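You operate a simulated robot arm through the tools that you are given. There is no shell and no other tool.

Carry out the task below with a simulated robot arm. There is one attempt and no reset: what you move stays moved.

JOB
Edge the blue offcut with edging of its own colour.
Fine: stand it in the edge holder and iron the edging on; iron back on its stand and switched off; the other edgings stay. Set down upright: what you pick out, iron.

Only the result counts: the job must be done as asked and must still hold three seconds after the hand-in. Knocking over, shifting, dropping, spilling or breaking anything else fails it.

ROBOT AND FRAMES
A 7-joint arm with a two-finger parallel gripper, fixed in place. Base frame: the origin is at the foot of the arm, x ahead of it, y to its left, z up; the work surface is at about z = 0.9. Readings come in m, degrees, newtons and seconds.
Its first joint turns from -132.0 to 132.0 degrees. Payload 3.91 kg.
Tool frame: the origin (TCP) lies between the finger pads and is the grasp point; the fingertips stand 0.03 m ahead of it; z points along the fingers, y is the line along which they close. Largest opening 0.11 m; finger width 0.02, thickness 0.01; the body of the gripper, 0.048 by 0.112 m, starts 0.055 m behind the TCP.
Orientation is told as [roll, pitch, yaw] about the base's x, y, z axes, in that order, counted from this pose: with the fingers straight down and closing along the base's y, the tool's x points along the base's -x, its y along +y and its z along -z.

CONTROLS
- The arm moves only by the tool apply_moves. Its argument "rows" is a list of rows, each a list of 7 numbers: the shift along the tool's x, y, z in mm, then the turn, a rotation vector about the tool's x, y, z in degrees, then the closure, from 0 (fully open) to 1 (shut). In form: [[tx, ty, tz, wx, wy, wz, hand], ...]. A call has 1 to 20 rows; each row is the pose to reach, as a shift and turn from the pose commanded when the call began, along the tool's axes at that moment. Each row takes 0.2 s and may step no farther than 0.05 m and 8.6 degrees from the row before; otherwise, or with a gripper value out of range, the whole call is refused. Where a pose cannot be reached the arm comes as near as it can. A force on the tool above 90 N (or 10 N above the force at the start of the call, whichever is more), or a blocked arm, ends the call early, and 0.2 s more pass. The fingers move at their own pace (about 0.108 m/s each) and stop on an object; they squeeze with about 22 N. The grip force told is the motor's: it shows also when the fingers shut on nothing. Time passes only in rows, and 0.2 s behind the last, so rows that repeat a pose let the fingers close. The reply holds the time, the measured pose of the TCP, the force on the tool along the base axes, the opening and the grip force, in the units named above and with some noise, with the torque about the TCP (base axes, N m) and any sound that the robot's microphone picked up.
- Cameras (640 x 400 px; columns grow to the right, rows downward): "scene" is fixed at [0.3987, 0.65, 1.4735]; the picture's right is [-0.61, 0.79, 0.00], its down [0.72, 0.55, -0.41] and it looks along [-0.33, -0.25, -0.91] (base axes); focal length 214 px, centre (320, 200). "wrist" rides on the gripper at [0.072, 0.017, -0.103] in the tool frame; the picture's right is [-0.23, 0.97, 0.00], its down [-0.76, -0.18, -0.62] and it looks along [-0.61, -0.14, 0.78] (tool axes); focal length 222 px, centre (320, 200). There is no depth. A picture from a camera that has moved, and an enlarged one, comes with that camera's place and axes in the base frame and with its lens.
- capture(camera): a new picture of that camera. The clock stands still meanwhile.
- zoom(camera, box): a new picture of the part [left, top, right, bottom] of that camera's present view, enlarged. The clock stands still meanwhile.
- finish_job(): hands the job in; it is judged then, once.

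Nothing tells you positions but the pictures and the camera data. Unless the task says otherwise, let go and move clear before handing in.

The tools are called after "Emit:" as name(argument=value, ...) on one line, values as JSON. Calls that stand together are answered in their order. apply_moves: Moves the arm, as the interface text tells. Its arguments: {"type":"object","properties":{"rows":{"type":"array"}},"required":["rows"]} The other tools are called the same way: capture (camera) takes a picture; zoom (camera, box) takes an enlarged picture of a part of a camera's view; finish_job () hands the job in.

At the start:

```text
clock: 0.0
tcp_pos: [0.282, 0.553, 1.2086]
tool_rot: [0.1, 0.0, 0.1]
contact_force: [-0.8, -0.2, 0.3]
ft_torque: [-0.01, 0.04, 0.04]
finger_gap: 0.11
gripper_force: 0.2
```

scene: 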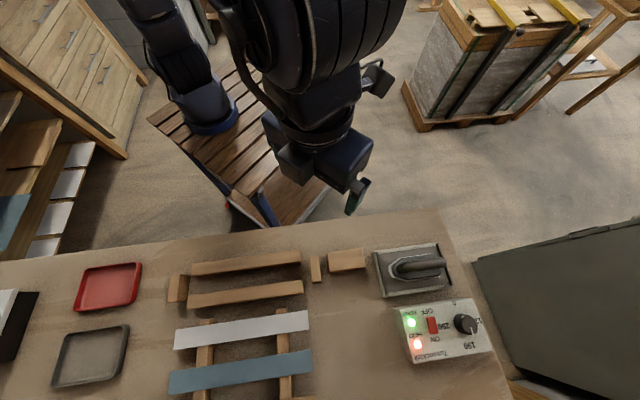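
wrist: 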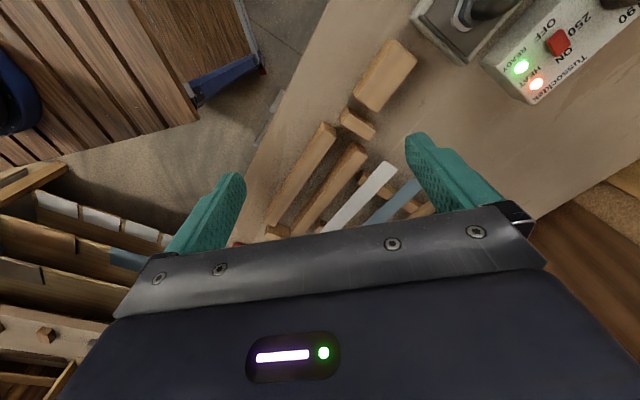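

I see a bench with an edge holder (two wooden rails), two offcuts (white and blue) on battens, an iron on its stand, a control box with a switch and dial, and trays at left. I'll zoom in for detail before moving.

Emit:
zoom(camera="scene", box=[150, 220, 350, 400])

Emit:
zoom(camera="scene", box=[340, 220, 520, 400])

Emit:
zoom(camera="scene", box=[0, 220, 200, 400])

Emit:
zoom(camera="scene", box=[0, 80, 160, 280])

Emit:
capture(camera="wrist")

```text
2.22 times, centred on (250, 310) of scene
camera zoom: at [0.3987, 0.65, 1.4735], right [-0.61, 0.79, 0.0], down [0.72, 0.55, -0.41], along [-0.33, -0.25, -0.91], focal length 477 px, centre (476, -44)
```

zoom: 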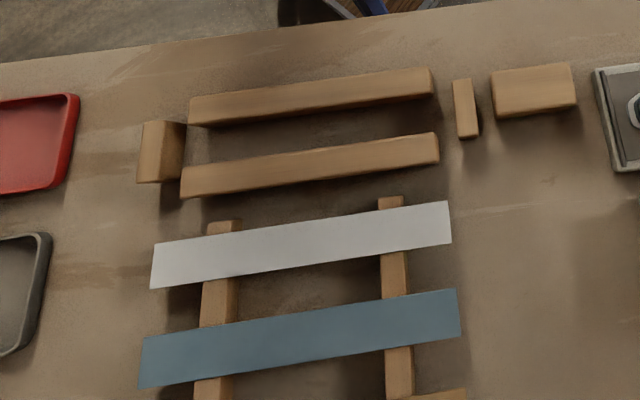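

```text
2.22 times, centred on (430, 310) of scene
camera zoom: at [0.3987, 0.65, 1.4735], right [-0.61, 0.79, 0.0], down [0.72, 0.55, -0.41], along [-0.33, -0.25, -0.91], focal length 477 px, centre (76, -44)
```

zoom: 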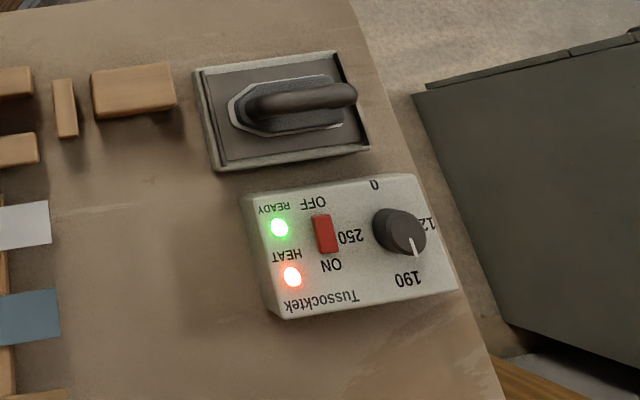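

```text
2.22 times, centred on (100, 310) of scene
camera zoom: at [0.3987, 0.65, 1.4735], right [-0.61, 0.79, 0.0], down [0.72, 0.55, -0.41], along [-0.33, -0.25, -0.91], focal length 477 px, centre (809, -44)
```

zoom: 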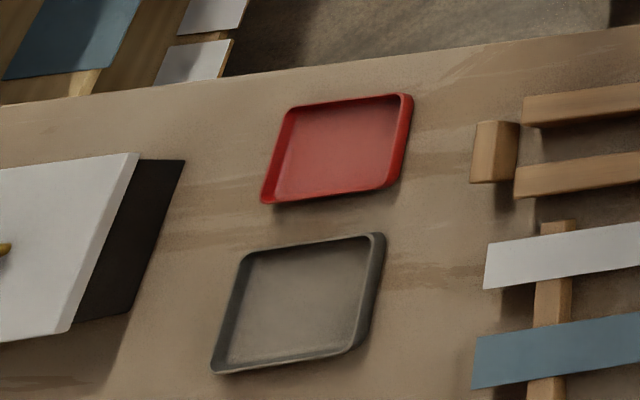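

```text
2.00 times, centred on (80, 180) of scene
camera zoom: at [0.3987, 0.65, 1.4735], right [-0.61, 0.79, 0.0], down [0.72, 0.55, -0.41], along [-0.33, -0.25, -0.91], focal length 429 px, centre (800, 240)
```

zoom: 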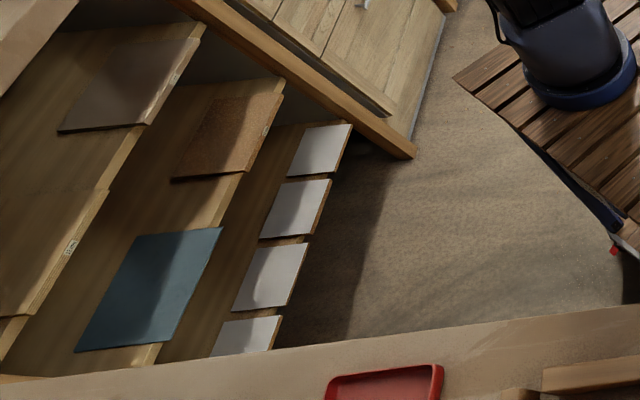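

```text
taken
camera wrist: at [0.2082, 0.5702, 1.3114], right [0.23, 0.97, 0.0], down [0.76, -0.18, 0.62], along [0.61, -0.14, -0.78], focal length 222 px, centre (320, 200)
```

wrist: 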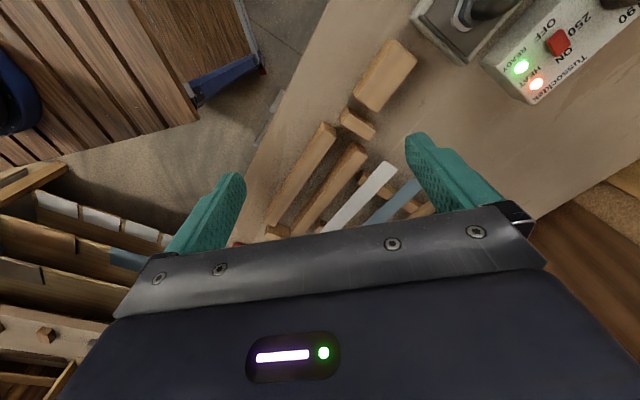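

I see strips on battens (white, blue, perhaps a third out of view), a holder made of rails, an iron at about (0.19, 0.80), the control box at about (0.28, 0.92), and something white at far left. I'll move the wrist camera over the table to see what's out of the scene view.

Emit:
apply_moves(rows=[[-20, -30, -15, 0, 0, 0, 0], [-40, -60, -30, 0, 0, 0, 0], [-60, -90, -45, 0, 0, 0, 0], [-80, -120, -60, 0, 0, 0, 0], [-100, -150, -75, 0, 0, 0, 0], [-120, -180, -90, 0, 0, 0, 0], [-140, -210, -100, 0, 0, 0, 0]])

Emit:
capture(camera="wrist")

Emit:
capture(camera="scene")

```text
clock: 1.6
tcp_pos: [0.4239, 0.3434, 1.3098]
tool_rot: [0.1, 0.1, 0.1]
contact_force: [-0.5, 0.0, 0.4]
ft_torque: [-0.05, 0.01, 0.02]
finger_gap: 0.11
gripper_force: 0.1
```

```text
taken
camera wrist: at [0.3506, 0.3589, 1.4118], right [0.23, 0.97, 0.0], down [0.76, -0.18, 0.62], along [0.61, -0.14, -0.78], focal length 222 px, centre (320, 200)
```

wrist: 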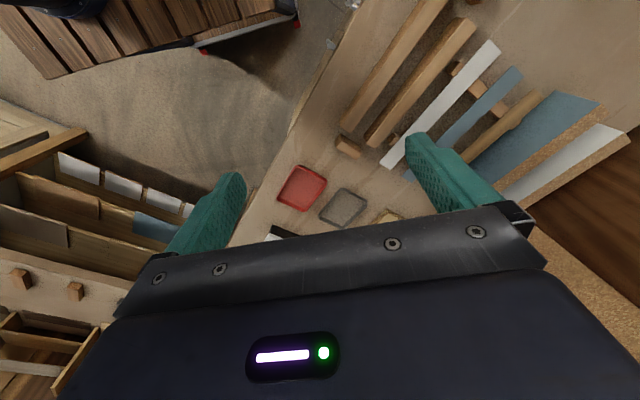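

```text
taken
```

scene: 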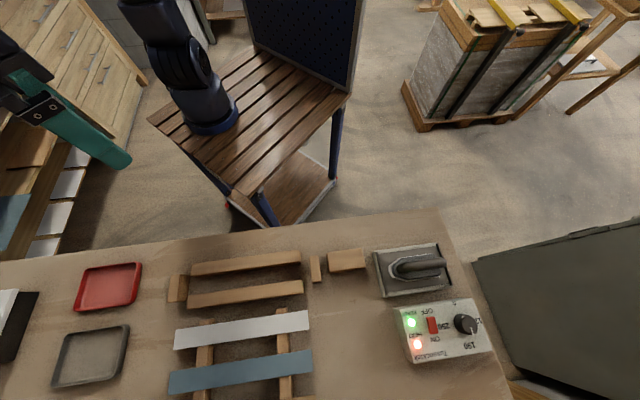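

I can now see a rack farther along with standing panels (blue and white offcuts) beyond the strips. I'll turn the wrist camera to face across the table and look at them.

Emit:
apply_moves(rows=[[9, 20, 0, 0, 0, -7.6, 0], [18, 40, 0, 0, 0, -15.2, 0], [27, 60, 0, 0, 0, -22.8, 0], [36, 80, 0, 0, 0, -30.4, 0], [44, 107, 0, 0, 0, -38, 0]])

Emit:
capture(camera="wrist")

Emit:
zoom(camera="wrist", box=[200, 0, 460, 240])

```text
clock: 2.8
tcp_pos: [0.378, 0.4485, 1.3097]
tool_rot: [0.0, -0.1, 38.1]
contact_force: [1.3, 0.1, -0.1]
ft_torque: [0.06, -0.02, -0.02]
finger_gap: 0.1096
gripper_force: 0.1
```

```text
taken
camera wrist: at [0.3089, 0.4162, 1.4126], right [-0.42, 0.91, 0.0], down [0.71, 0.33, 0.62], along [0.57, 0.26, -0.78], focal length 222 px, centre (320, 200)
```

wrist: 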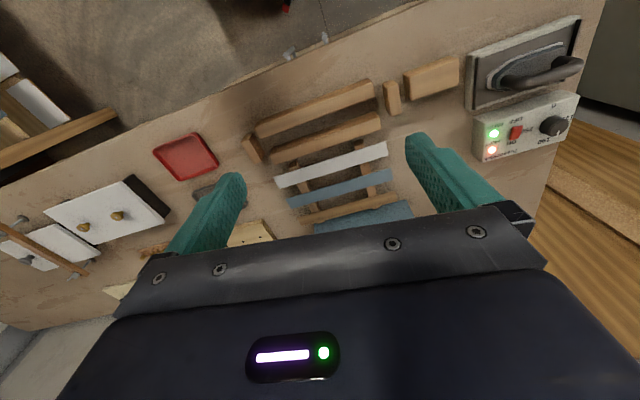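

```text
1.67 times, centred on (330, 120) of wrist
camera zoom: at [0.3089, 0.4162, 1.4126], right [-0.42, 0.91, 0.0], down [0.71, 0.33, 0.62], along [0.57, 0.26, -0.78], focal length 370 px, centre (303, 333)
```

zoom: 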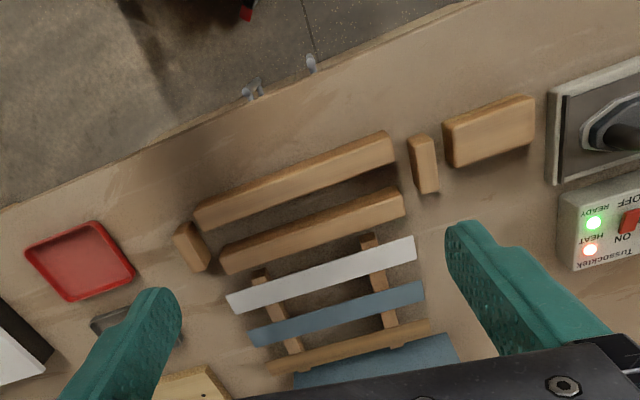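

The gripper hides the far area; I'll tilt the tool outward so the camera sees the panels beyond the strips.

Emit:
apply_moves(rows=[[0, 0, 0, 0, -8, 0, 0], [0, 0, 0, 0, -16, 0, 0], [0, 0, 0, 0, -24, 0, 0], [0, 0, 0, 0, -32, 0, 0], [0, 0, 0, 0, -38, 0, 0]])

Emit:
capture(camera="wrist")

Emit:
zoom(camera="wrist", box=[180, 0, 480, 240])

```text
clock: 4.0
tcp_pos: [0.3773, 0.4499, 1.3078]
tool_rot: [0.0, -38.2, 38.0]
contact_force: [-0.9, -0.2, 0.4]
ft_torque: [0.0, 0.01, -0.03]
finger_gap: 0.11
gripper_force: 0.0
```

```text
taken
camera wrist: at [0.2717, 0.3888, 1.3441], right [-0.46, 0.88, 0.14], down [0.28, -0.01, 0.96], along [0.84, 0.48, -0.24], focal length 222 px, centre (320, 200)
```

wrist: 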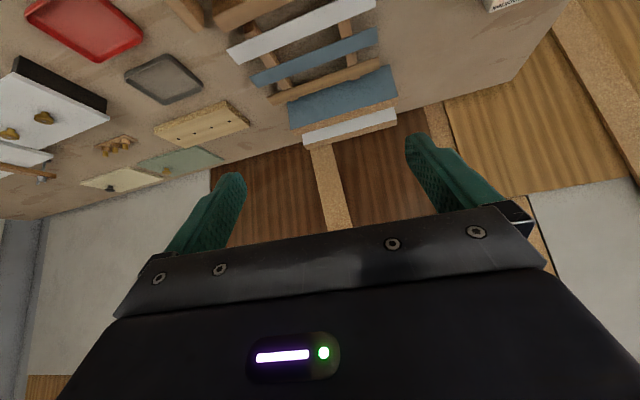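

```text
1.67 times, centred on (330, 120) of wrist
camera zoom: at [0.2717, 0.3888, 1.3441], right [-0.46, 0.88, 0.14], down [0.28, -0.01, 0.96], along [0.84, 0.48, -0.24], focal length 370 px, centre (303, 333)
```

zoom: 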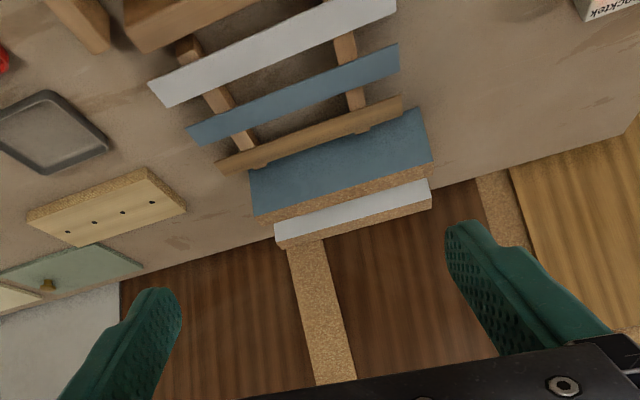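

I now see the blue and white panels with raw chipboard top edges standing at the far side of the table, beyond a third (wood) strip; the table long axis appears to be about 45°. I'll go closer with less tilt to study them.

Emit:
apply_moves(rows=[[-25, 6, 35, 0, 4.6, 0, 0], [-50, 12, 70, 0, 9.2, 0, 0], [-75, 18, 104, 0, 13.8, 0, 0], [-100, 24, 139, 0, 18.4, 0, 0], [-125, 30, 173, 0, 23, 0, 0]])

Emit:
capture(camera="wrist")

Emit:
zoom(camera="wrist", box=[160, 0, 480, 230])

Emit:
capture(camera="scene")

```text
clock: 5.2
tcp_pos: [0.5206, 0.5996, 1.2503]
tool_rot: [-0.1, -15.1, 38.1]
contact_force: [-0.9, -0.4, 1.4]
ft_torque: [0.02, -0.01, 0.02]
finger_gap: 0.11
gripper_force: 0.2
```

```text
taken
camera wrist: at [0.4326, 0.5522, 1.3304], right [-0.43, 0.9, 0.06], down [0.56, 0.21, 0.8], along [0.71, 0.37, -0.6], focal length 222 px, centre (320, 200)
```

wrist: 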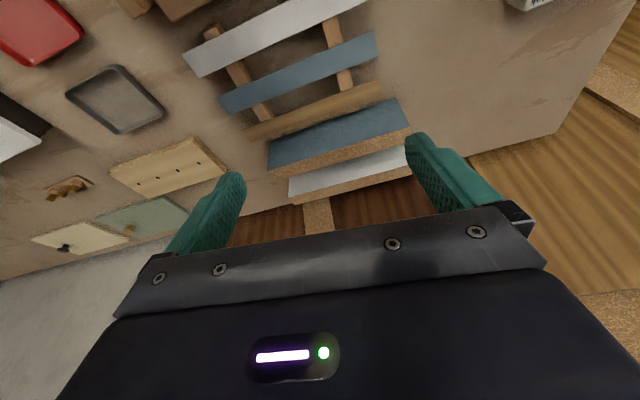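

```text
1.74 times, centred on (320, 115) of wrist
camera zoom: at [0.4326, 0.5522, 1.3304], right [-0.43, 0.9, 0.06], down [0.56, 0.21, 0.8], along [0.71, 0.37, -0.6], focal length 386 px, centre (320, 348)
```

zoom: 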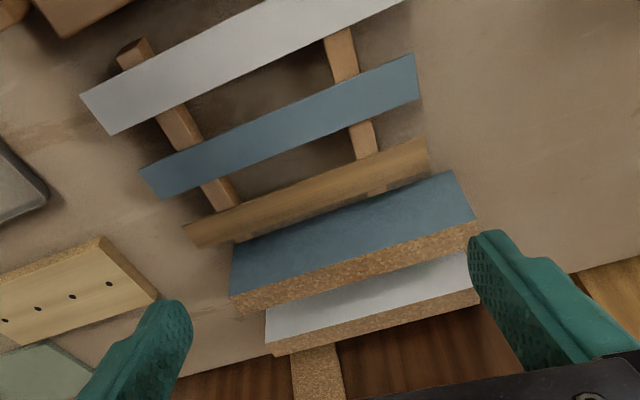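

```text
taken
```

scene: 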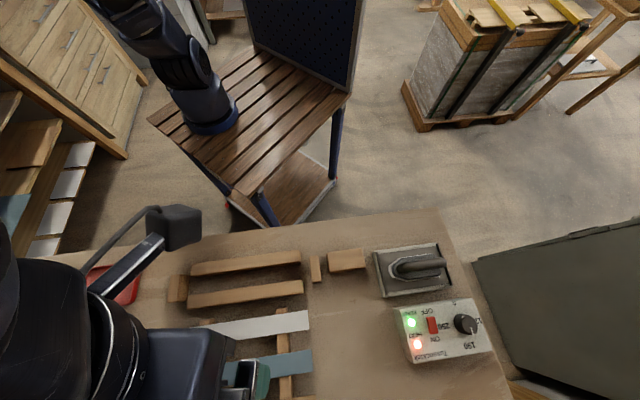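

The blue panel stands upright, roughly 0.3 m long and 0.1 m high at about (0.67, 0.72), with the white one close behind. I'll untilt and yaw -45° to view along the panels, which is also the likely grasp orientation.

Emit:
apply_moves(rows=[[0, 0, 0, 0, 7.5, 0, 0], [0, 0, 0, 0, 15.1, 0, 0]])

Emit:
apply_moves(rows=[[-13, 8, 0, 0, 0, 8.3, 0], [-26, 16, 0, 0, 0, 16.6, 0], [-39, 24, 0, 0, 0, 24.9, 0], [-52, 32, 0, 0, 0, 33.2, 0], [-65, 40, 0, 0, 0, 41.5, 0], [-78, 48, 0, 0, 0, 49.8, 0], [-91, 56, 0, 0, 0, 58.1, 0], [-104, 64, 0, 0, 0, 66.4, 0], [-117, 72, 0, 0, 0, 74.7, 0], [-128, 80, 0, 0, 0, 83, 0]])

Emit:
capture(camera="wrist")

Emit:
capture(camera="scene")

```text
clock: 5.8
tcp_pos: [0.5201, 0.6012, 1.2481]
tool_rot: [0.0, 0.2, 38.0]
contact_force: [0.1, -0.1, 0.5]
ft_torque: [0.04, -0.04, 0.01]
finger_gap: 0.1099
gripper_force: 0.0
```

```text
clock: 8.0
tcp_pos: [0.5718, 0.7428, 1.25]
tool_rot: [-0.2, -0.1, -45.1]
contact_force: [-0.4, 0.1, -0.5]
ft_torque: [0.04, 0.02, 0.02]
finger_gap: 0.1099
gripper_force: 0.0
```

```text
taken
camera wrist: at [0.5327, 0.8053, 1.3515], right [0.85, 0.53, 0.0], down [0.41, -0.66, 0.62], along [0.33, -0.53, -0.78], focal length 222 px, centre (320, 200)
```

wrist: 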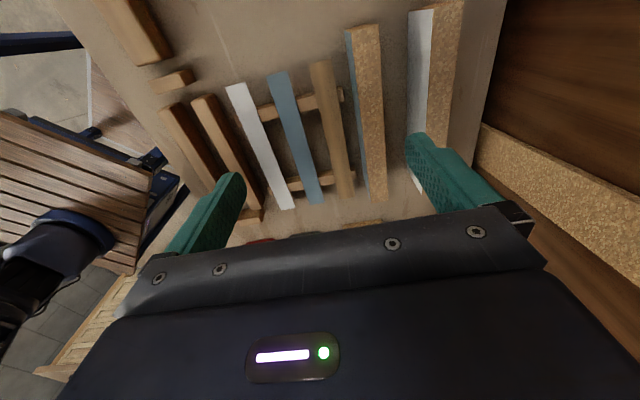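

```text
taken
```

scene: 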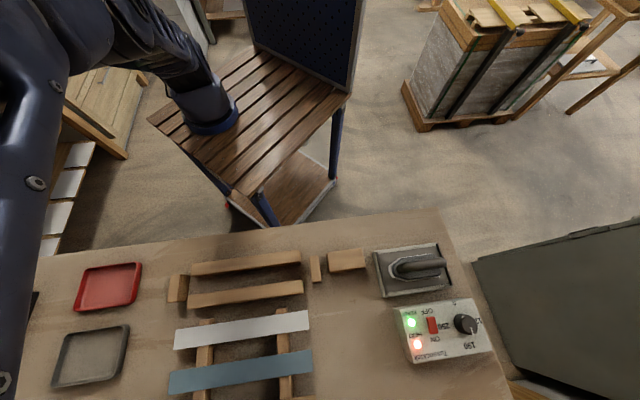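

This view looks along the rails, strips and panels; there's a good gap between the blue and white panels. I'll zoom to measure.

Emit:
zoom(camera="wrist", box=[320, 0, 500, 120])

Emit:
zoom(camera="wrist", box=[230, 40, 410, 220])

Emit:
zoom(camera="wrist", box=[80, 0, 300, 220])

```text
3.33 times, centred on (410, 60) of wrist
camera zoom: at [0.5327, 0.8053, 1.3515], right [0.85, 0.53, 0.0], down [0.41, -0.66, 0.62], along [0.33, -0.53, -0.78], focal length 740 px, centre (20, 667)
```

zoom: 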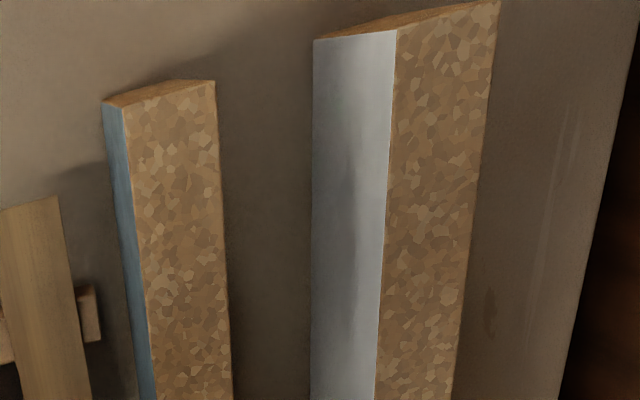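

```text
2.22 times, centred on (320, 130) of wrist
camera zoom: at [0.5327, 0.8053, 1.3515], right [0.85, 0.53, 0.0], down [0.41, -0.66, 0.62], along [0.33, -0.53, -0.78], focal length 494 px, centre (320, 356)
```

zoom: 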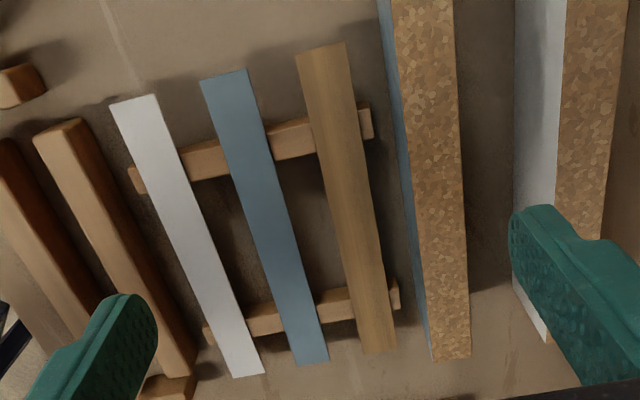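

```text
1.82 times, centred on (190, 110) of wrist
camera zoom: at [0.5327, 0.8053, 1.3515], right [0.85, 0.53, 0.0], down [0.41, -0.66, 0.62], along [0.33, -0.53, -0.78], focal length 404 px, centre (556, 364)
```

zoom: 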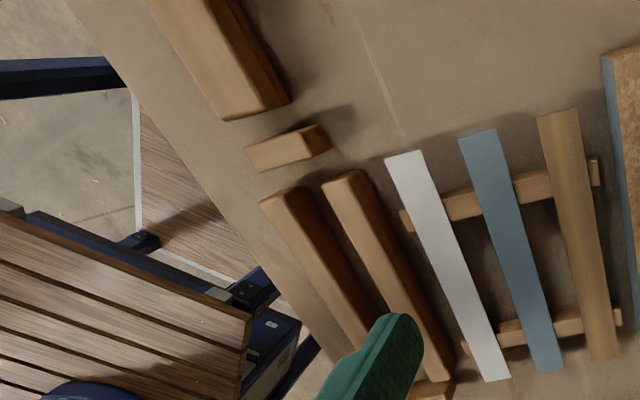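

The blue panel spans about e1 −0.12…0.174, e2 0.982…1.018 (45° table axes), top about z≈0.99. Next I'll view the edge holder from above along its slot.

Emit:
apply_moves(rows=[[5, -42, 17, 0, 0, 0, 0], [10, -84, 34, 0, 0, 0, 0], [15, -126, 50, 0, 0, 0, 0], [20, -168, 67, 0, 0, 0, 0], [25, -210, 84, 0, 0, 0, 0], [29, -250, 100, 0, 0, 0, 0]])

Emit:
capture(camera="wrist")

Emit:
zoom(camera="wrist", box=[210, 0, 450, 120])

Emit:
zoom(camera="wrist", box=[210, 100, 450, 220])

```text
clock: 9.4
tcp_pos: [0.3747, 0.5855, 1.1482]
tool_rot: [-0.2, 0.0, -45.0]
contact_force: [0.1, 0.5, 0.0]
ft_torque: [-0.03, 0.0, 0.0]
finger_gap: 0.11
gripper_force: 0.1
```

```text
taken
camera wrist: at [0.3361, 0.6479, 1.2515], right [0.85, 0.53, 0.0], down [0.41, -0.66, 0.62], along [0.33, -0.53, -0.78], focal length 222 px, centre (320, 200)
```

wrist: 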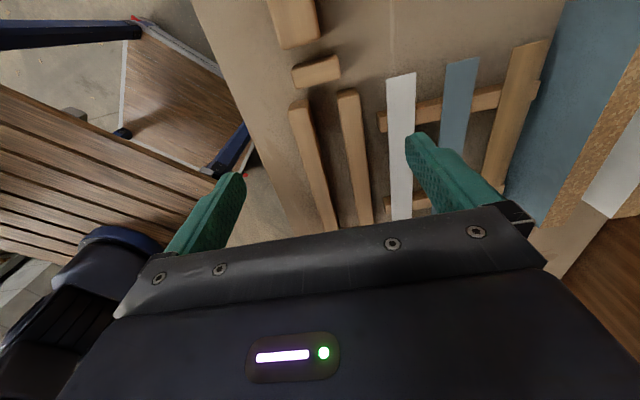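

```text
2.67 times, centred on (330, 60) of wrist
camera zoom: at [0.3361, 0.6479, 1.2515], right [0.85, 0.53, 0.0], down [0.41, -0.66, 0.62], along [0.33, -0.53, -0.78], focal length 592 px, centre (293, 573)
```

zoom: 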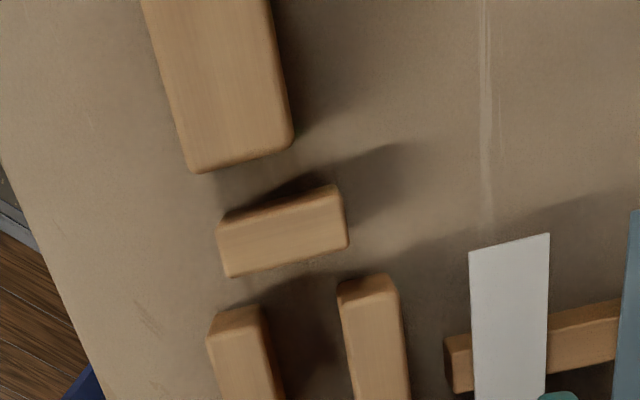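

```text
2.67 times, centred on (330, 160) of wrist
camera zoom: at [0.3361, 0.6479, 1.2515], right [0.85, 0.53, 0.0], down [0.41, -0.66, 0.62], along [0.33, -0.53, -0.78], focal length 592 px, centre (293, 307)
```

zoom: 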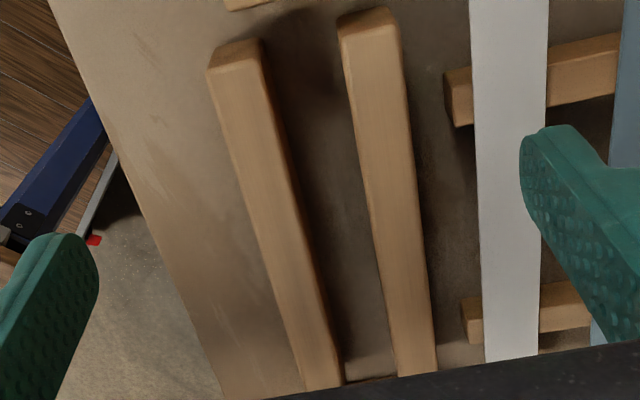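

I see the two rails with an end stop at each end. I'll zoom more to measure slot width and rail height precisely.

Emit:
zoom(camera="wrist", box=[280, 50, 400, 125])

Emit:
zoom(camera="wrist", box=[280, 145, 400, 220])

Emit:
zoom(camera="scene", box=[160, 240, 260, 310])

Emit:
zoom(camera="scene", box=[260, 240, 360, 310])

```text
5.33 times, centred on (340, 88) of wrist
camera zoom: at [0.3361, 0.6479, 1.2515], right [0.85, 0.53, 0.0], down [0.41, -0.66, 0.62], along [0.33, -0.53, -0.78], focal length 1185 px, centre (213, 800)
```

zoom: 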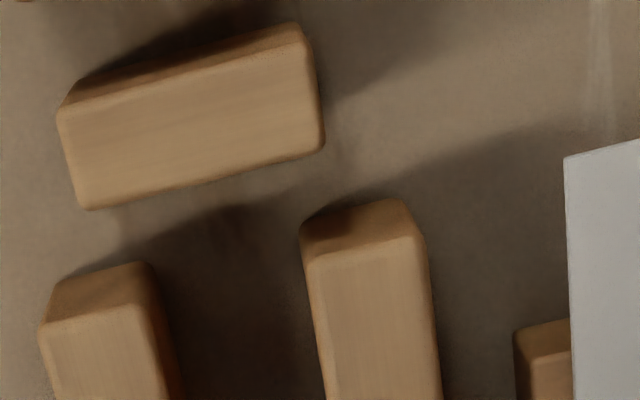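

```text
5.33 times, centred on (340, 182) of wrist
camera zoom: at [0.3361, 0.6479, 1.2515], right [0.85, 0.53, 0.0], down [0.41, -0.66, 0.62], along [0.33, -0.53, -0.78], focal length 1185 px, centre (213, 293)
```

zoom: 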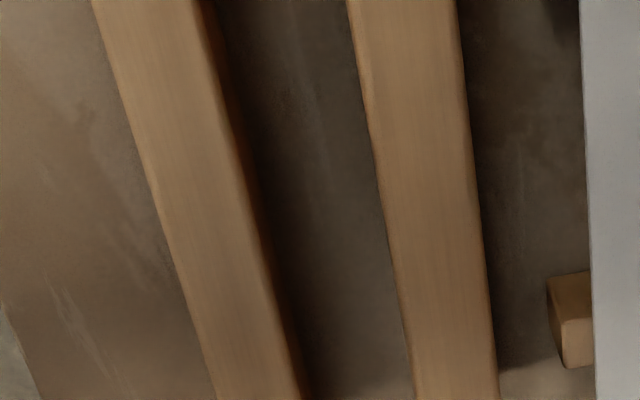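

```text
5.71 times, centred on (210, 275) of scene
camera zoom: at [0.3987, 0.65, 1.4735], right [-0.61, 0.79, 0.0], down [0.72, 0.55, -0.41], along [-0.33, -0.25, -0.91], focal length 1226 px, centre (949, -229)
```

zoom: 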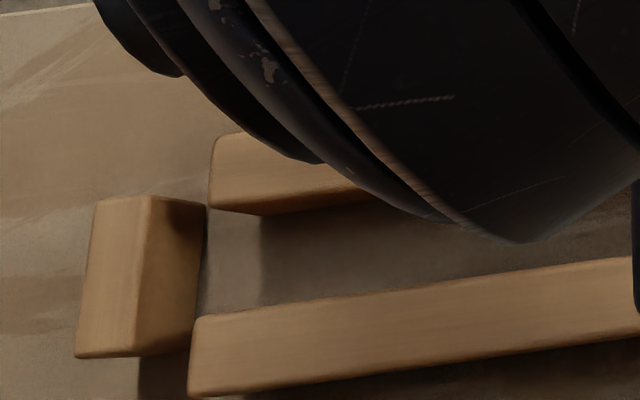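

```text
5.71 times, centred on (310, 275) of scene
camera zoom: at [0.3987, 0.65, 1.4735], right [-0.61, 0.79, 0.0], down [0.72, 0.55, -0.41], along [-0.33, -0.25, -0.91], focal length 1226 px, centre (377, -229)
```

zoom: 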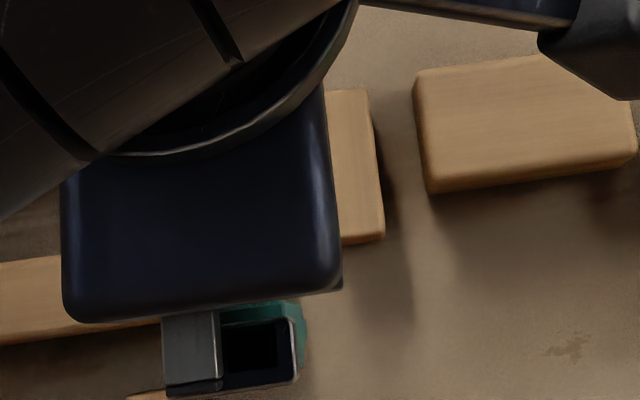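

The slot runs about e2 0.658–0.699 with stops at e1 −0.142 and 0.162; rails are about 0.04 high. Next I'll look at the iron and the control box from the far end.

Emit:
apply_moves(rows=[[44, 9, -6, 0, 0, 0, 0], [88, 18, -12, 0, 0, 0, 0], [132, 27, -18, 0, 0, 0, 0], [176, 36, -24, 0, 0, 0, 0], [220, 45, -30, 0, 0, 0, 0], [264, 54, -36, 0, 0, 0, 0], [308, 63, -42, 0, 0, 0, 0], [350, 70, -50, 0, 0, 0, 0]])

Emit:
capture(camera="wrist")

Emit:
zoom(camera="wrist", box=[200, 0, 460, 220])

Emit:
capture(camera="scene")

```text
clock: 11.2
tcp_pos: [0.1746, 0.8835, 1.1997]
tool_rot: [0.0, 0.0, -45.1]
contact_force: [0.9, -1.1, 0.8]
ft_torque: [0.07, 0.07, -0.01]
finger_gap: 0.11
gripper_force: 0.1
```

```text
taken
camera wrist: at [0.1352, 0.9462, 1.3029], right [0.85, 0.53, 0.0], down [0.41, -0.66, 0.62], along [0.33, -0.53, -0.78], focal length 222 px, centre (320, 200)
```

wrist: 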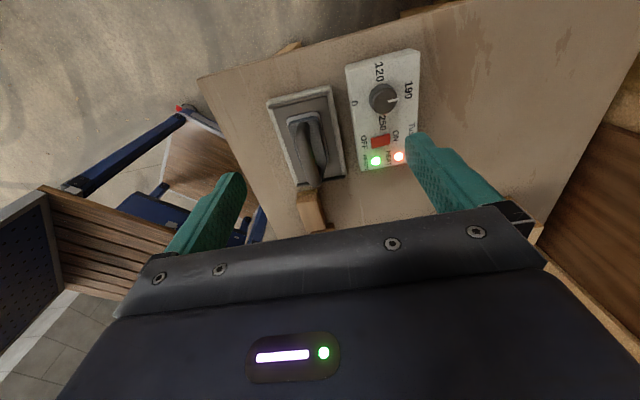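

```text
1.82 times, centred on (330, 110) of wrist
camera zoom: at [0.1352, 0.9462, 1.3029], right [0.85, 0.53, 0.0], down [0.41, -0.66, 0.62], along [0.33, -0.53, -0.78], focal length 404 px, centre (302, 364)
```

zoom: 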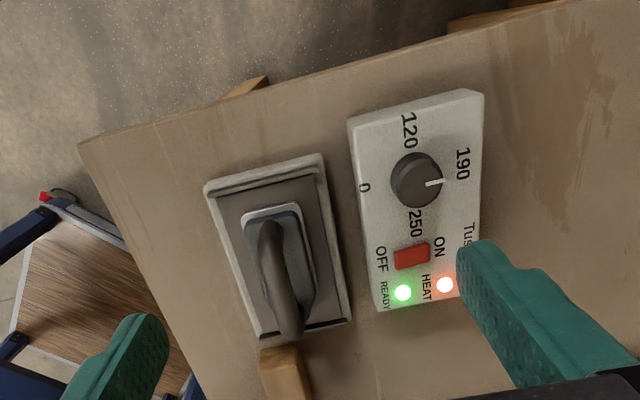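

```text
taken
```

scene: 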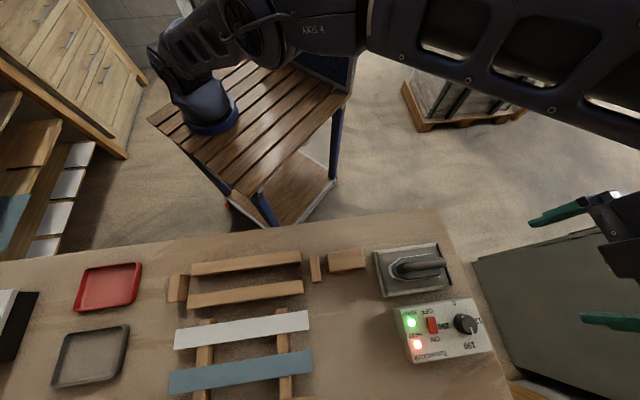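

Emit:
zoom(camera="wrist", box=[335, 40, 435, 180])

Emit:
zoom(camera="wrist", box=[255, 75, 355, 215])

Emit:
zoom(camera="scene", box=[360, 230, 500, 370])

```text
2.86 times, centred on (385, 110) of wrist
camera zoom: at [0.1352, 0.9462, 1.3029], right [0.85, 0.53, 0.0], down [0.41, -0.66, 0.62], along [0.33, -0.53, -0.78], focal length 635 px, centre (134, 457)
```

zoom: 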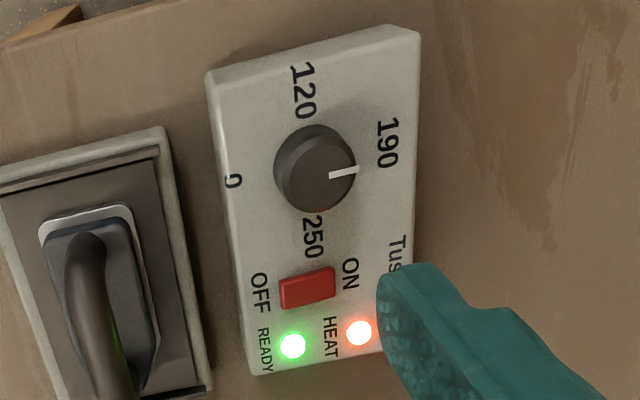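

```text
2.86 times, centred on (305, 145) of wrist
camera zoom: at [0.1352, 0.9462, 1.3029], right [0.85, 0.53, 0.0], down [0.41, -0.66, 0.62], along [0.33, -0.53, -0.78], focal length 635 px, centre (363, 357)
```

zoom: 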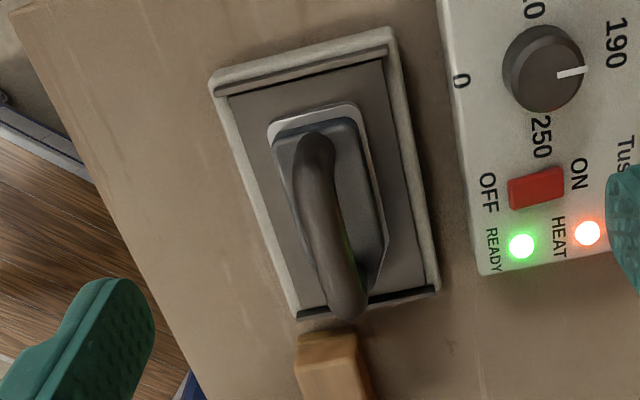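

```text
2.86 times, centred on (430, 300) of scene
camera zoom: at [0.3987, 0.65, 1.4735], right [-0.61, 0.79, 0.0], down [0.72, 0.55, -0.41], along [-0.33, -0.25, -0.91], focal length 613 px, centre (6, -86)
```

zoom: 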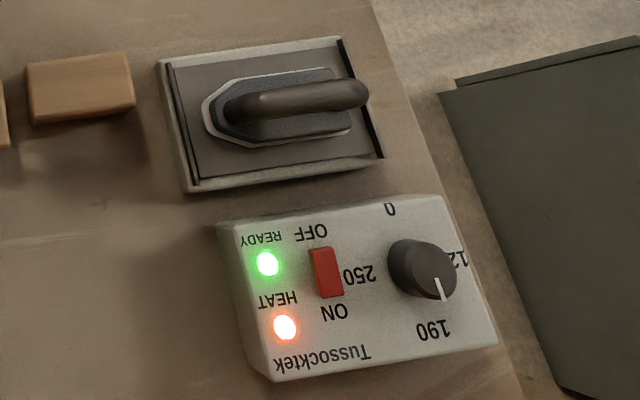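

The dial points at about 190, READY and HEAT lamps are lit, and the iron sits flat on its stand with a handle bar along the table direction at about z≈0.977. I'll tilt for a lower view of the iron to see the clearance under the handle.

Emit:
apply_moves(rows=[[4, -10, 18, 0, -7, 0, 0], [8, -20, 36, 0, -14, 0, 0], [12, -30, 54, 0, -21, 0, 0], [16, -40, 72, 0, -28, 0, 0], [20, -50, 90, 0, -35, 0, 0]])

Emit:
capture(camera="wrist")

Emit:
zoom(camera="wrist", box=[240, 40, 460, 200])

```text
clock: 12.4
tcp_pos: [0.1359, 0.8595, 1.1267]
tool_rot: [0.1, -28.0, -45.0]
contact_force: [-0.5, 0.0, -0.2]
ft_torque: [-0.01, -0.06, 0.04]
finger_gap: 0.1102
gripper_force: 0.0
out of reach, approached as far as the arm can: row 4, 5
```

```text
taken
camera wrist: at [0.0674, 0.9498, 1.1832], right [0.83, 0.55, 0.11], down [0.14, -0.4, 0.91], along [0.54, -0.74, -0.41], focal length 222 px, centre (320, 200)
```

wrist: 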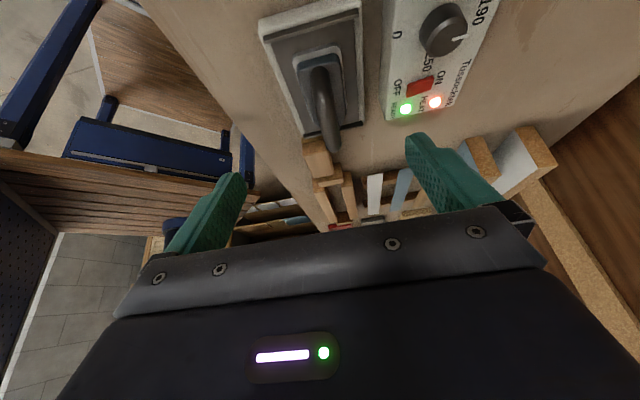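

```text
2.50 times, centred on (350, 120) of wrist
camera zoom: at [0.0674, 0.9498, 1.1832], right [0.83, 0.55, 0.11], down [0.14, -0.4, 0.91], along [0.54, -0.74, -0.41], focal length 555 px, centre (245, 400)
```

zoom: 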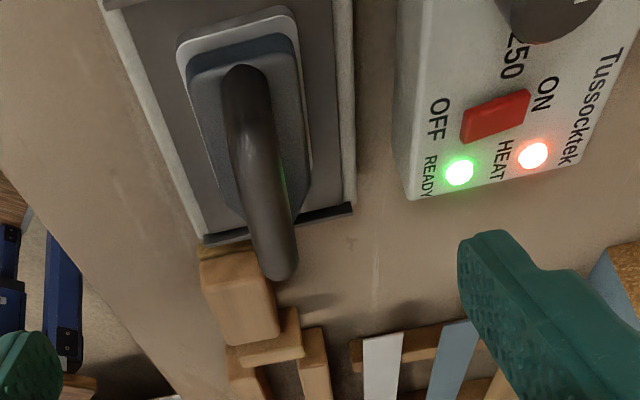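

The iron has a D-shaped handle over a flat body tapered toward the holder; the switch is currently ON. I'll undo the tilt and head to the blue panel to pick it first.

Emit:
apply_moves(rows=[[-6, 0, -11, 0, 7, 0, 0], [-12, 0, -22, 0, 14, 0, 0], [-18, 0, -33, 0, 21, 0, 0], [-23, 0, -44, 0, 28, 0, 0]])

```text
clock: 13.4
tcp_pos: [0.1365, 0.8601, 1.1743]
tool_rot: [0.0, 0.1, -44.9]
contact_force: [-0.6, 0.2, -0.5]
ft_torque: [0.02, -0.03, -0.02]
finger_gap: 0.1099
gripper_force: 0.1
```

Tool is vertical again. Moving to above the blue panel for a close look before grasping.

Emit:
apply_moves(rows=[[-40, 19, -3, 0, 0, 0, 0], [-81, 38, -5, 0, 0, 0, 0], [-122, 56, -8, 0, 0, 0, 0], [-162, 75, -10, 0, 0, 0, 0], [-203, 94, -12, 0, 0, 0, 0], [-243, 113, -14, 0, 0, 0, 0], [-284, 131, -16, 0, 0, 0, 0], [-324, 150, -18, 0, 0, 0, 0], [-365, 169, -20, 0, 0, 0, 0], [-405, 188, -22, 0, 0, 0, 0], [-446, 206, -24, 0, 0, 0, 0], [-456, 225, -26, 0, 0, 0, 0]])

Emit:
capture(camera="wrist")

Emit:
zoom(camera="wrist", box=[300, 0, 460, 110])

Emit:
zoom(camera="wrist", box=[300, 100, 460, 210])

```text
clock: 16.0
tcp_pos: [0.6184, 0.6972, 1.2011]
tool_rot: [0.0, 0.1, -44.9]
contact_force: [-0.7, 0.9, 0.6]
ft_torque: [-0.03, -0.04, 0.0]
finger_gap: 0.1101
gripper_force: 0.0
```

```text
taken
camera wrist: at [0.5784, 0.7592, 1.304], right [0.85, 0.53, 0.0], down [0.41, -0.66, 0.62], along [0.33, -0.53, -0.78], focal length 222 px, centre (320, 200)
```

wrist: 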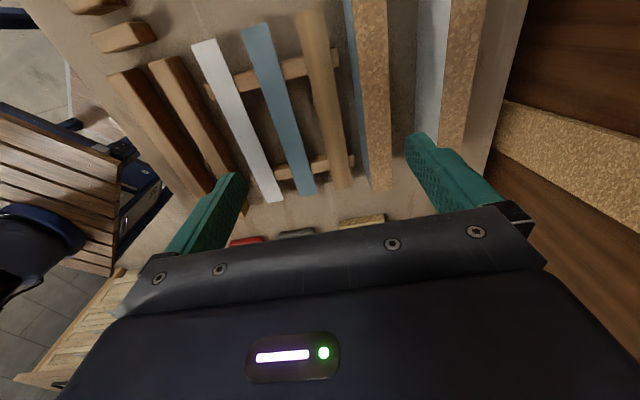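

```text
3.64 times, centred on (380, 55) of wrist
camera zoom: at [0.5784, 0.7592, 1.304], right [0.85, 0.53, 0.0], down [0.41, -0.66, 0.62], along [0.33, -0.53, -0.78], focal length 808 px, centre (102, 727)
```

zoom: 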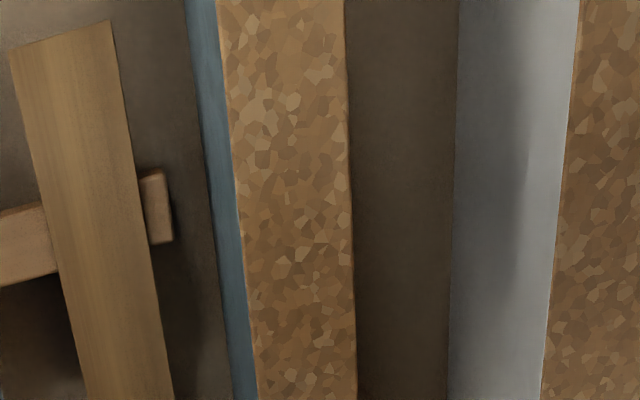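

```text
3.64 times, centred on (380, 155) of wrist
camera zoom: at [0.5784, 0.7592, 1.304], right [0.85, 0.53, 0.0], down [0.41, -0.66, 0.62], along [0.33, -0.53, -0.78], focal length 808 px, centre (102, 364)
```

zoom: 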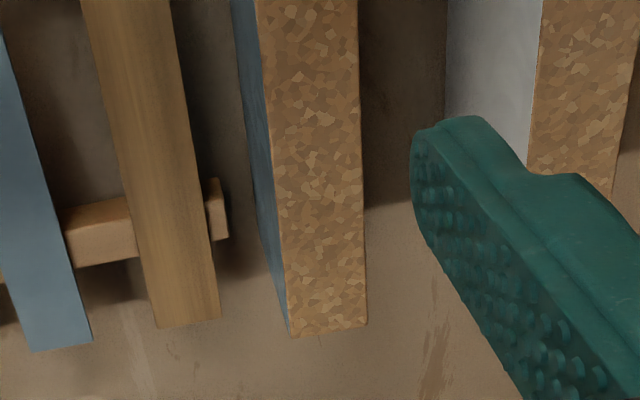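

The panel is 36 mm thick, centred at e2≈1.000, e1≈0.026, top at z≈0.99. I'll go above it with the gripper partly closed to a 65 mm opening.

Emit:
apply_moves(rows=[[-8, 18, 30, 0, 0, 0, 0.41], [-15, 35, 60, 0, 0, 0, 0.41], [-23, 53, 90, 0, 0, 0, 0.41], [-30, 70, 121, 0, 0, 0, 0.41]])

Emit:
capture(camera="wrist")

```text
clock: 17.0
tcp_pos: [0.6901, 0.7272, 1.0818]
tool_rot: [0.1, 0.1, -45.0]
contact_force: [0.5, 0.4, 1.1]
ft_torque: [0.02, -0.03, 0.03]
finger_gap: 0.0647
gripper_force: 0.1
```

```text
taken
camera wrist: at [0.6494, 0.7883, 1.1843], right [0.85, 0.53, 0.0], down [0.41, -0.67, 0.62], along [0.33, -0.53, -0.78], focal length 222 px, centre (320, 200)
```

wrist: 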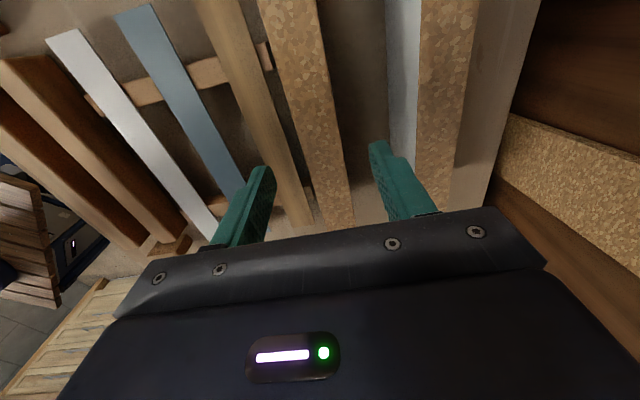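

Position is reached above the panel with fingers straddling it. Descending to the grasp height.

Emit:
apply_moves(rows=[[0, -2, 30, 0, 0, 0, 0.41], [0, -2, 60, 0, 0, 0, 0.41], [0, -2, 90, 0, 0, 0, 0.41], [0, -2, 114, 0, 0, 0, 0.41]])

Emit:
capture(camera="wrist")

```text
clock: 18.0
tcp_pos: [0.689, 0.7241, 0.9653]
tool_rot: [0.0, 0.2, -44.8]
contact_force: [0.1, 0.2, 1.0]
ft_torque: [0.0, 0.0, -0.05]
finger_gap: 0.0651
gripper_force: 0.0
```

```text
taken
camera wrist: at [0.6488, 0.7871, 1.0687], right [0.85, 0.53, 0.0], down [0.41, -0.66, 0.62], along [0.33, -0.53, -0.78], focal length 222 px, centre (320, 200)
```

wrist: 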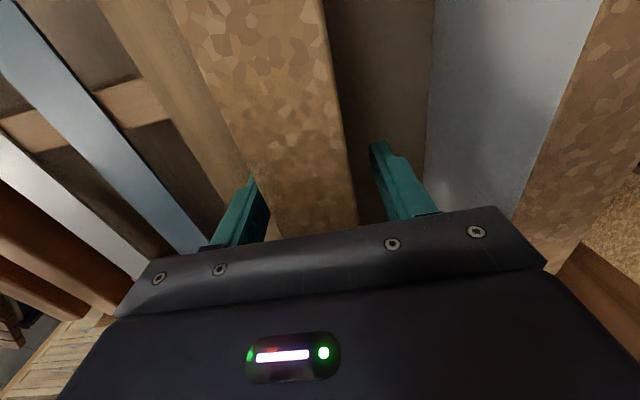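

Fingers straddle the panel evenly. Closing the gripper.

Emit:
apply_moves(rows=[[0, 0, 0, 0, 0, 0, 0.6], [0, 0, 0, 0, 0, 0, 1], [0, 0, 0, 0, 0, 0, 1], [0, 0, 0, 0, 0, 0, 1]])

```text
clock: 19.0
tcp_pos: [0.6892, 0.7244, 0.9648]
tool_rot: [0.0, 0.0, -45.1]
contact_force: [0.3, 1.4, -0.7]
ft_torque: [0.06, -0.1, -0.06]
finger_gap: 0.0359
gripper_force: 22.3
```

Gripped: panel thickness is 35.9 mm. Lifting it straight up.

Emit:
apply_moves(rows=[[0, 0, -20, 0, 0, 0, 1], [0, 0, -50, 0, 0, 0, 1], [0, 0, -80, 0, 0, 0, 1], [0, 0, -110, 0, 0, 0, 1]])

Emit:
capture(camera="wrist")

```text
clock: 20.0
tcp_pos: [0.6882, 0.7239, 1.0732]
tool_rot: [-0.1, 0.0, -45.0]
contact_force: [0.7, 0.2, -6.6]
ft_torque: [0.01, 0.02, 0.0]
finger_gap: 0.0359
gripper_force: 22.2
```

```text
taken
camera wrist: at [0.6473, 0.7862, 1.1775], right [0.85, 0.53, 0.0], down [0.41, -0.66, 0.62], along [0.33, -0.53, -0.78], focal length 222 px, centre (320, 200)
```

wrist: 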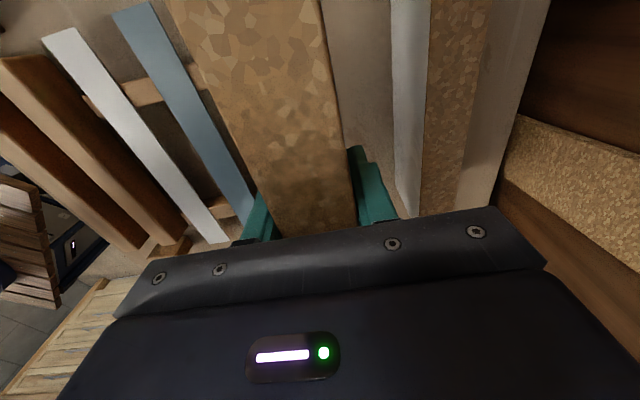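

Held firmly (about 0.67 kg). Moving over the holder slot at safe height.

Emit:
apply_moves(rows=[[-2, -40, 0, 0, 0, 0, 1], [-4, -80, 0, 0, 0, 0, 1], [-6, -120, 0, 0, 0, 0, 1], [-8, -160, 0, 0, 0, 0, 1], [-10, -200, 0, 0, 0, 0, 1], [-12, -240, 0, 0, 0, 0, 1], [-14, -280, 0, 0, 0, 0, 1], [-16, -320, 0, 0, 0, 0, 1]])

Emit:
capture(camera="wrist")

Emit:
capture(camera="scene")

```text
clock: 21.8
tcp_pos: [0.4748, 0.4877, 1.0734]
tool_rot: [0.0, 0.1, -45.0]
contact_force: [0.6, -0.1, -7.4]
ft_torque: [-0.06, -0.01, 0.03]
finger_gap: 0.0358
gripper_force: 22.1
```

```text
taken
camera wrist: at [0.4348, 0.5498, 1.1759], right [0.85, 0.53, 0.0], down [0.41, -0.66, 0.62], along [0.33, -0.53, -0.78], focal length 222 px, centre (320, 200)
```

wrist: 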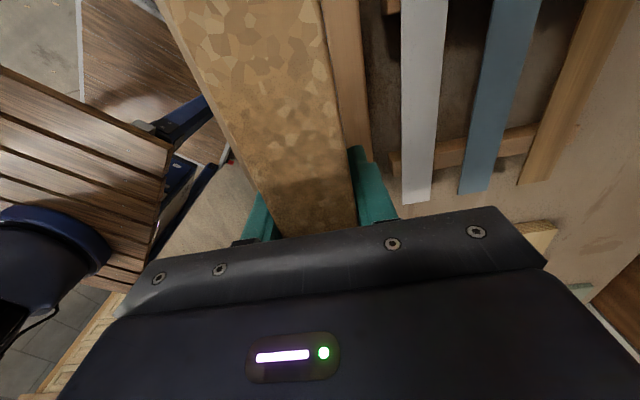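

```text
taken
```

scene: 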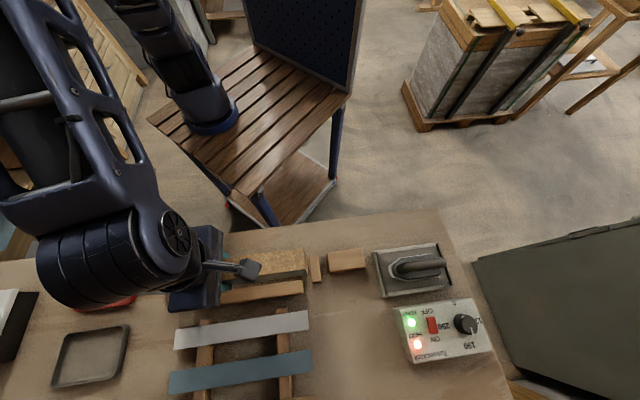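

The panel is above the holder. I'll zoom to check lateral alignment against the rails.

Emit:
zoom(camera="wrist", box=[290, 0, 450, 110])

Emit:
zoom(camera="wrist", box=[310, 90, 470, 200])

Emit:
zoom(camera="scene", box=[210, 235, 350, 320])

```text
3.64 times, centred on (370, 55) of wrist
camera zoom: at [0.4348, 0.5498, 1.1759], right [0.85, 0.53, 0.0], down [0.41, -0.66, 0.62], along [0.33, -0.53, -0.78], focal length 808 px, centre (138, 727)
```

zoom: 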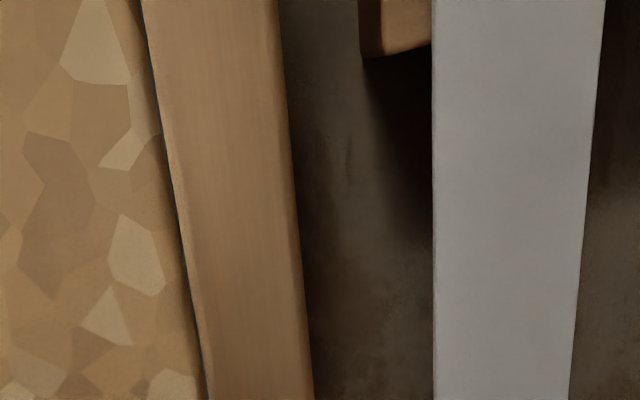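

```text
3.64 times, centred on (390, 145) of wrist
camera zoom: at [0.4348, 0.5498, 1.1759], right [0.85, 0.53, 0.0], down [0.41, -0.66, 0.62], along [0.33, -0.53, -0.78], focal length 808 px, centre (66, 400)
```

zoom: 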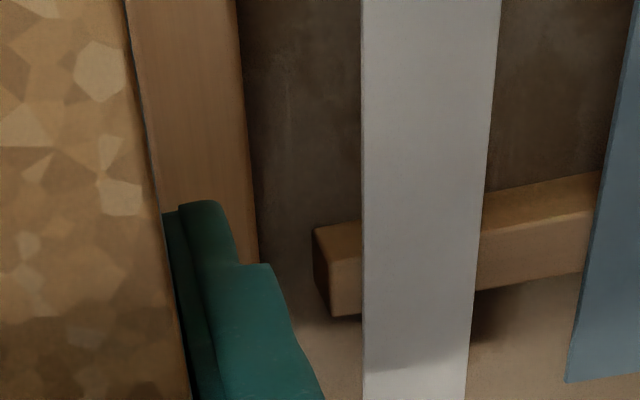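

```text
4.57 times, centred on (280, 278) of scene
camera zoom: at [0.3987, 0.65, 1.4735], right [-0.61, 0.79, 0.0], down [0.72, 0.55, -0.41], along [-0.33, -0.25, -0.91], focal length 980 px, centre (503, -154)
```

zoom: 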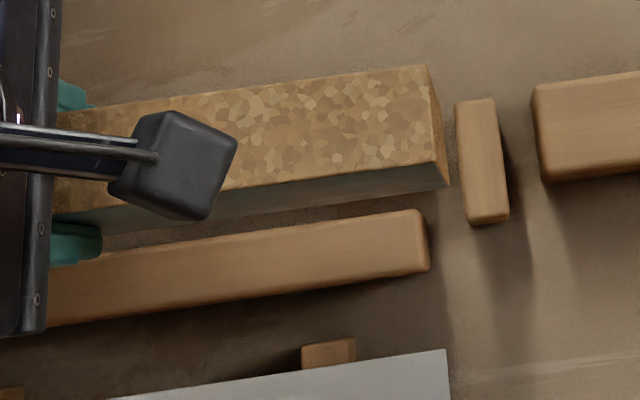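

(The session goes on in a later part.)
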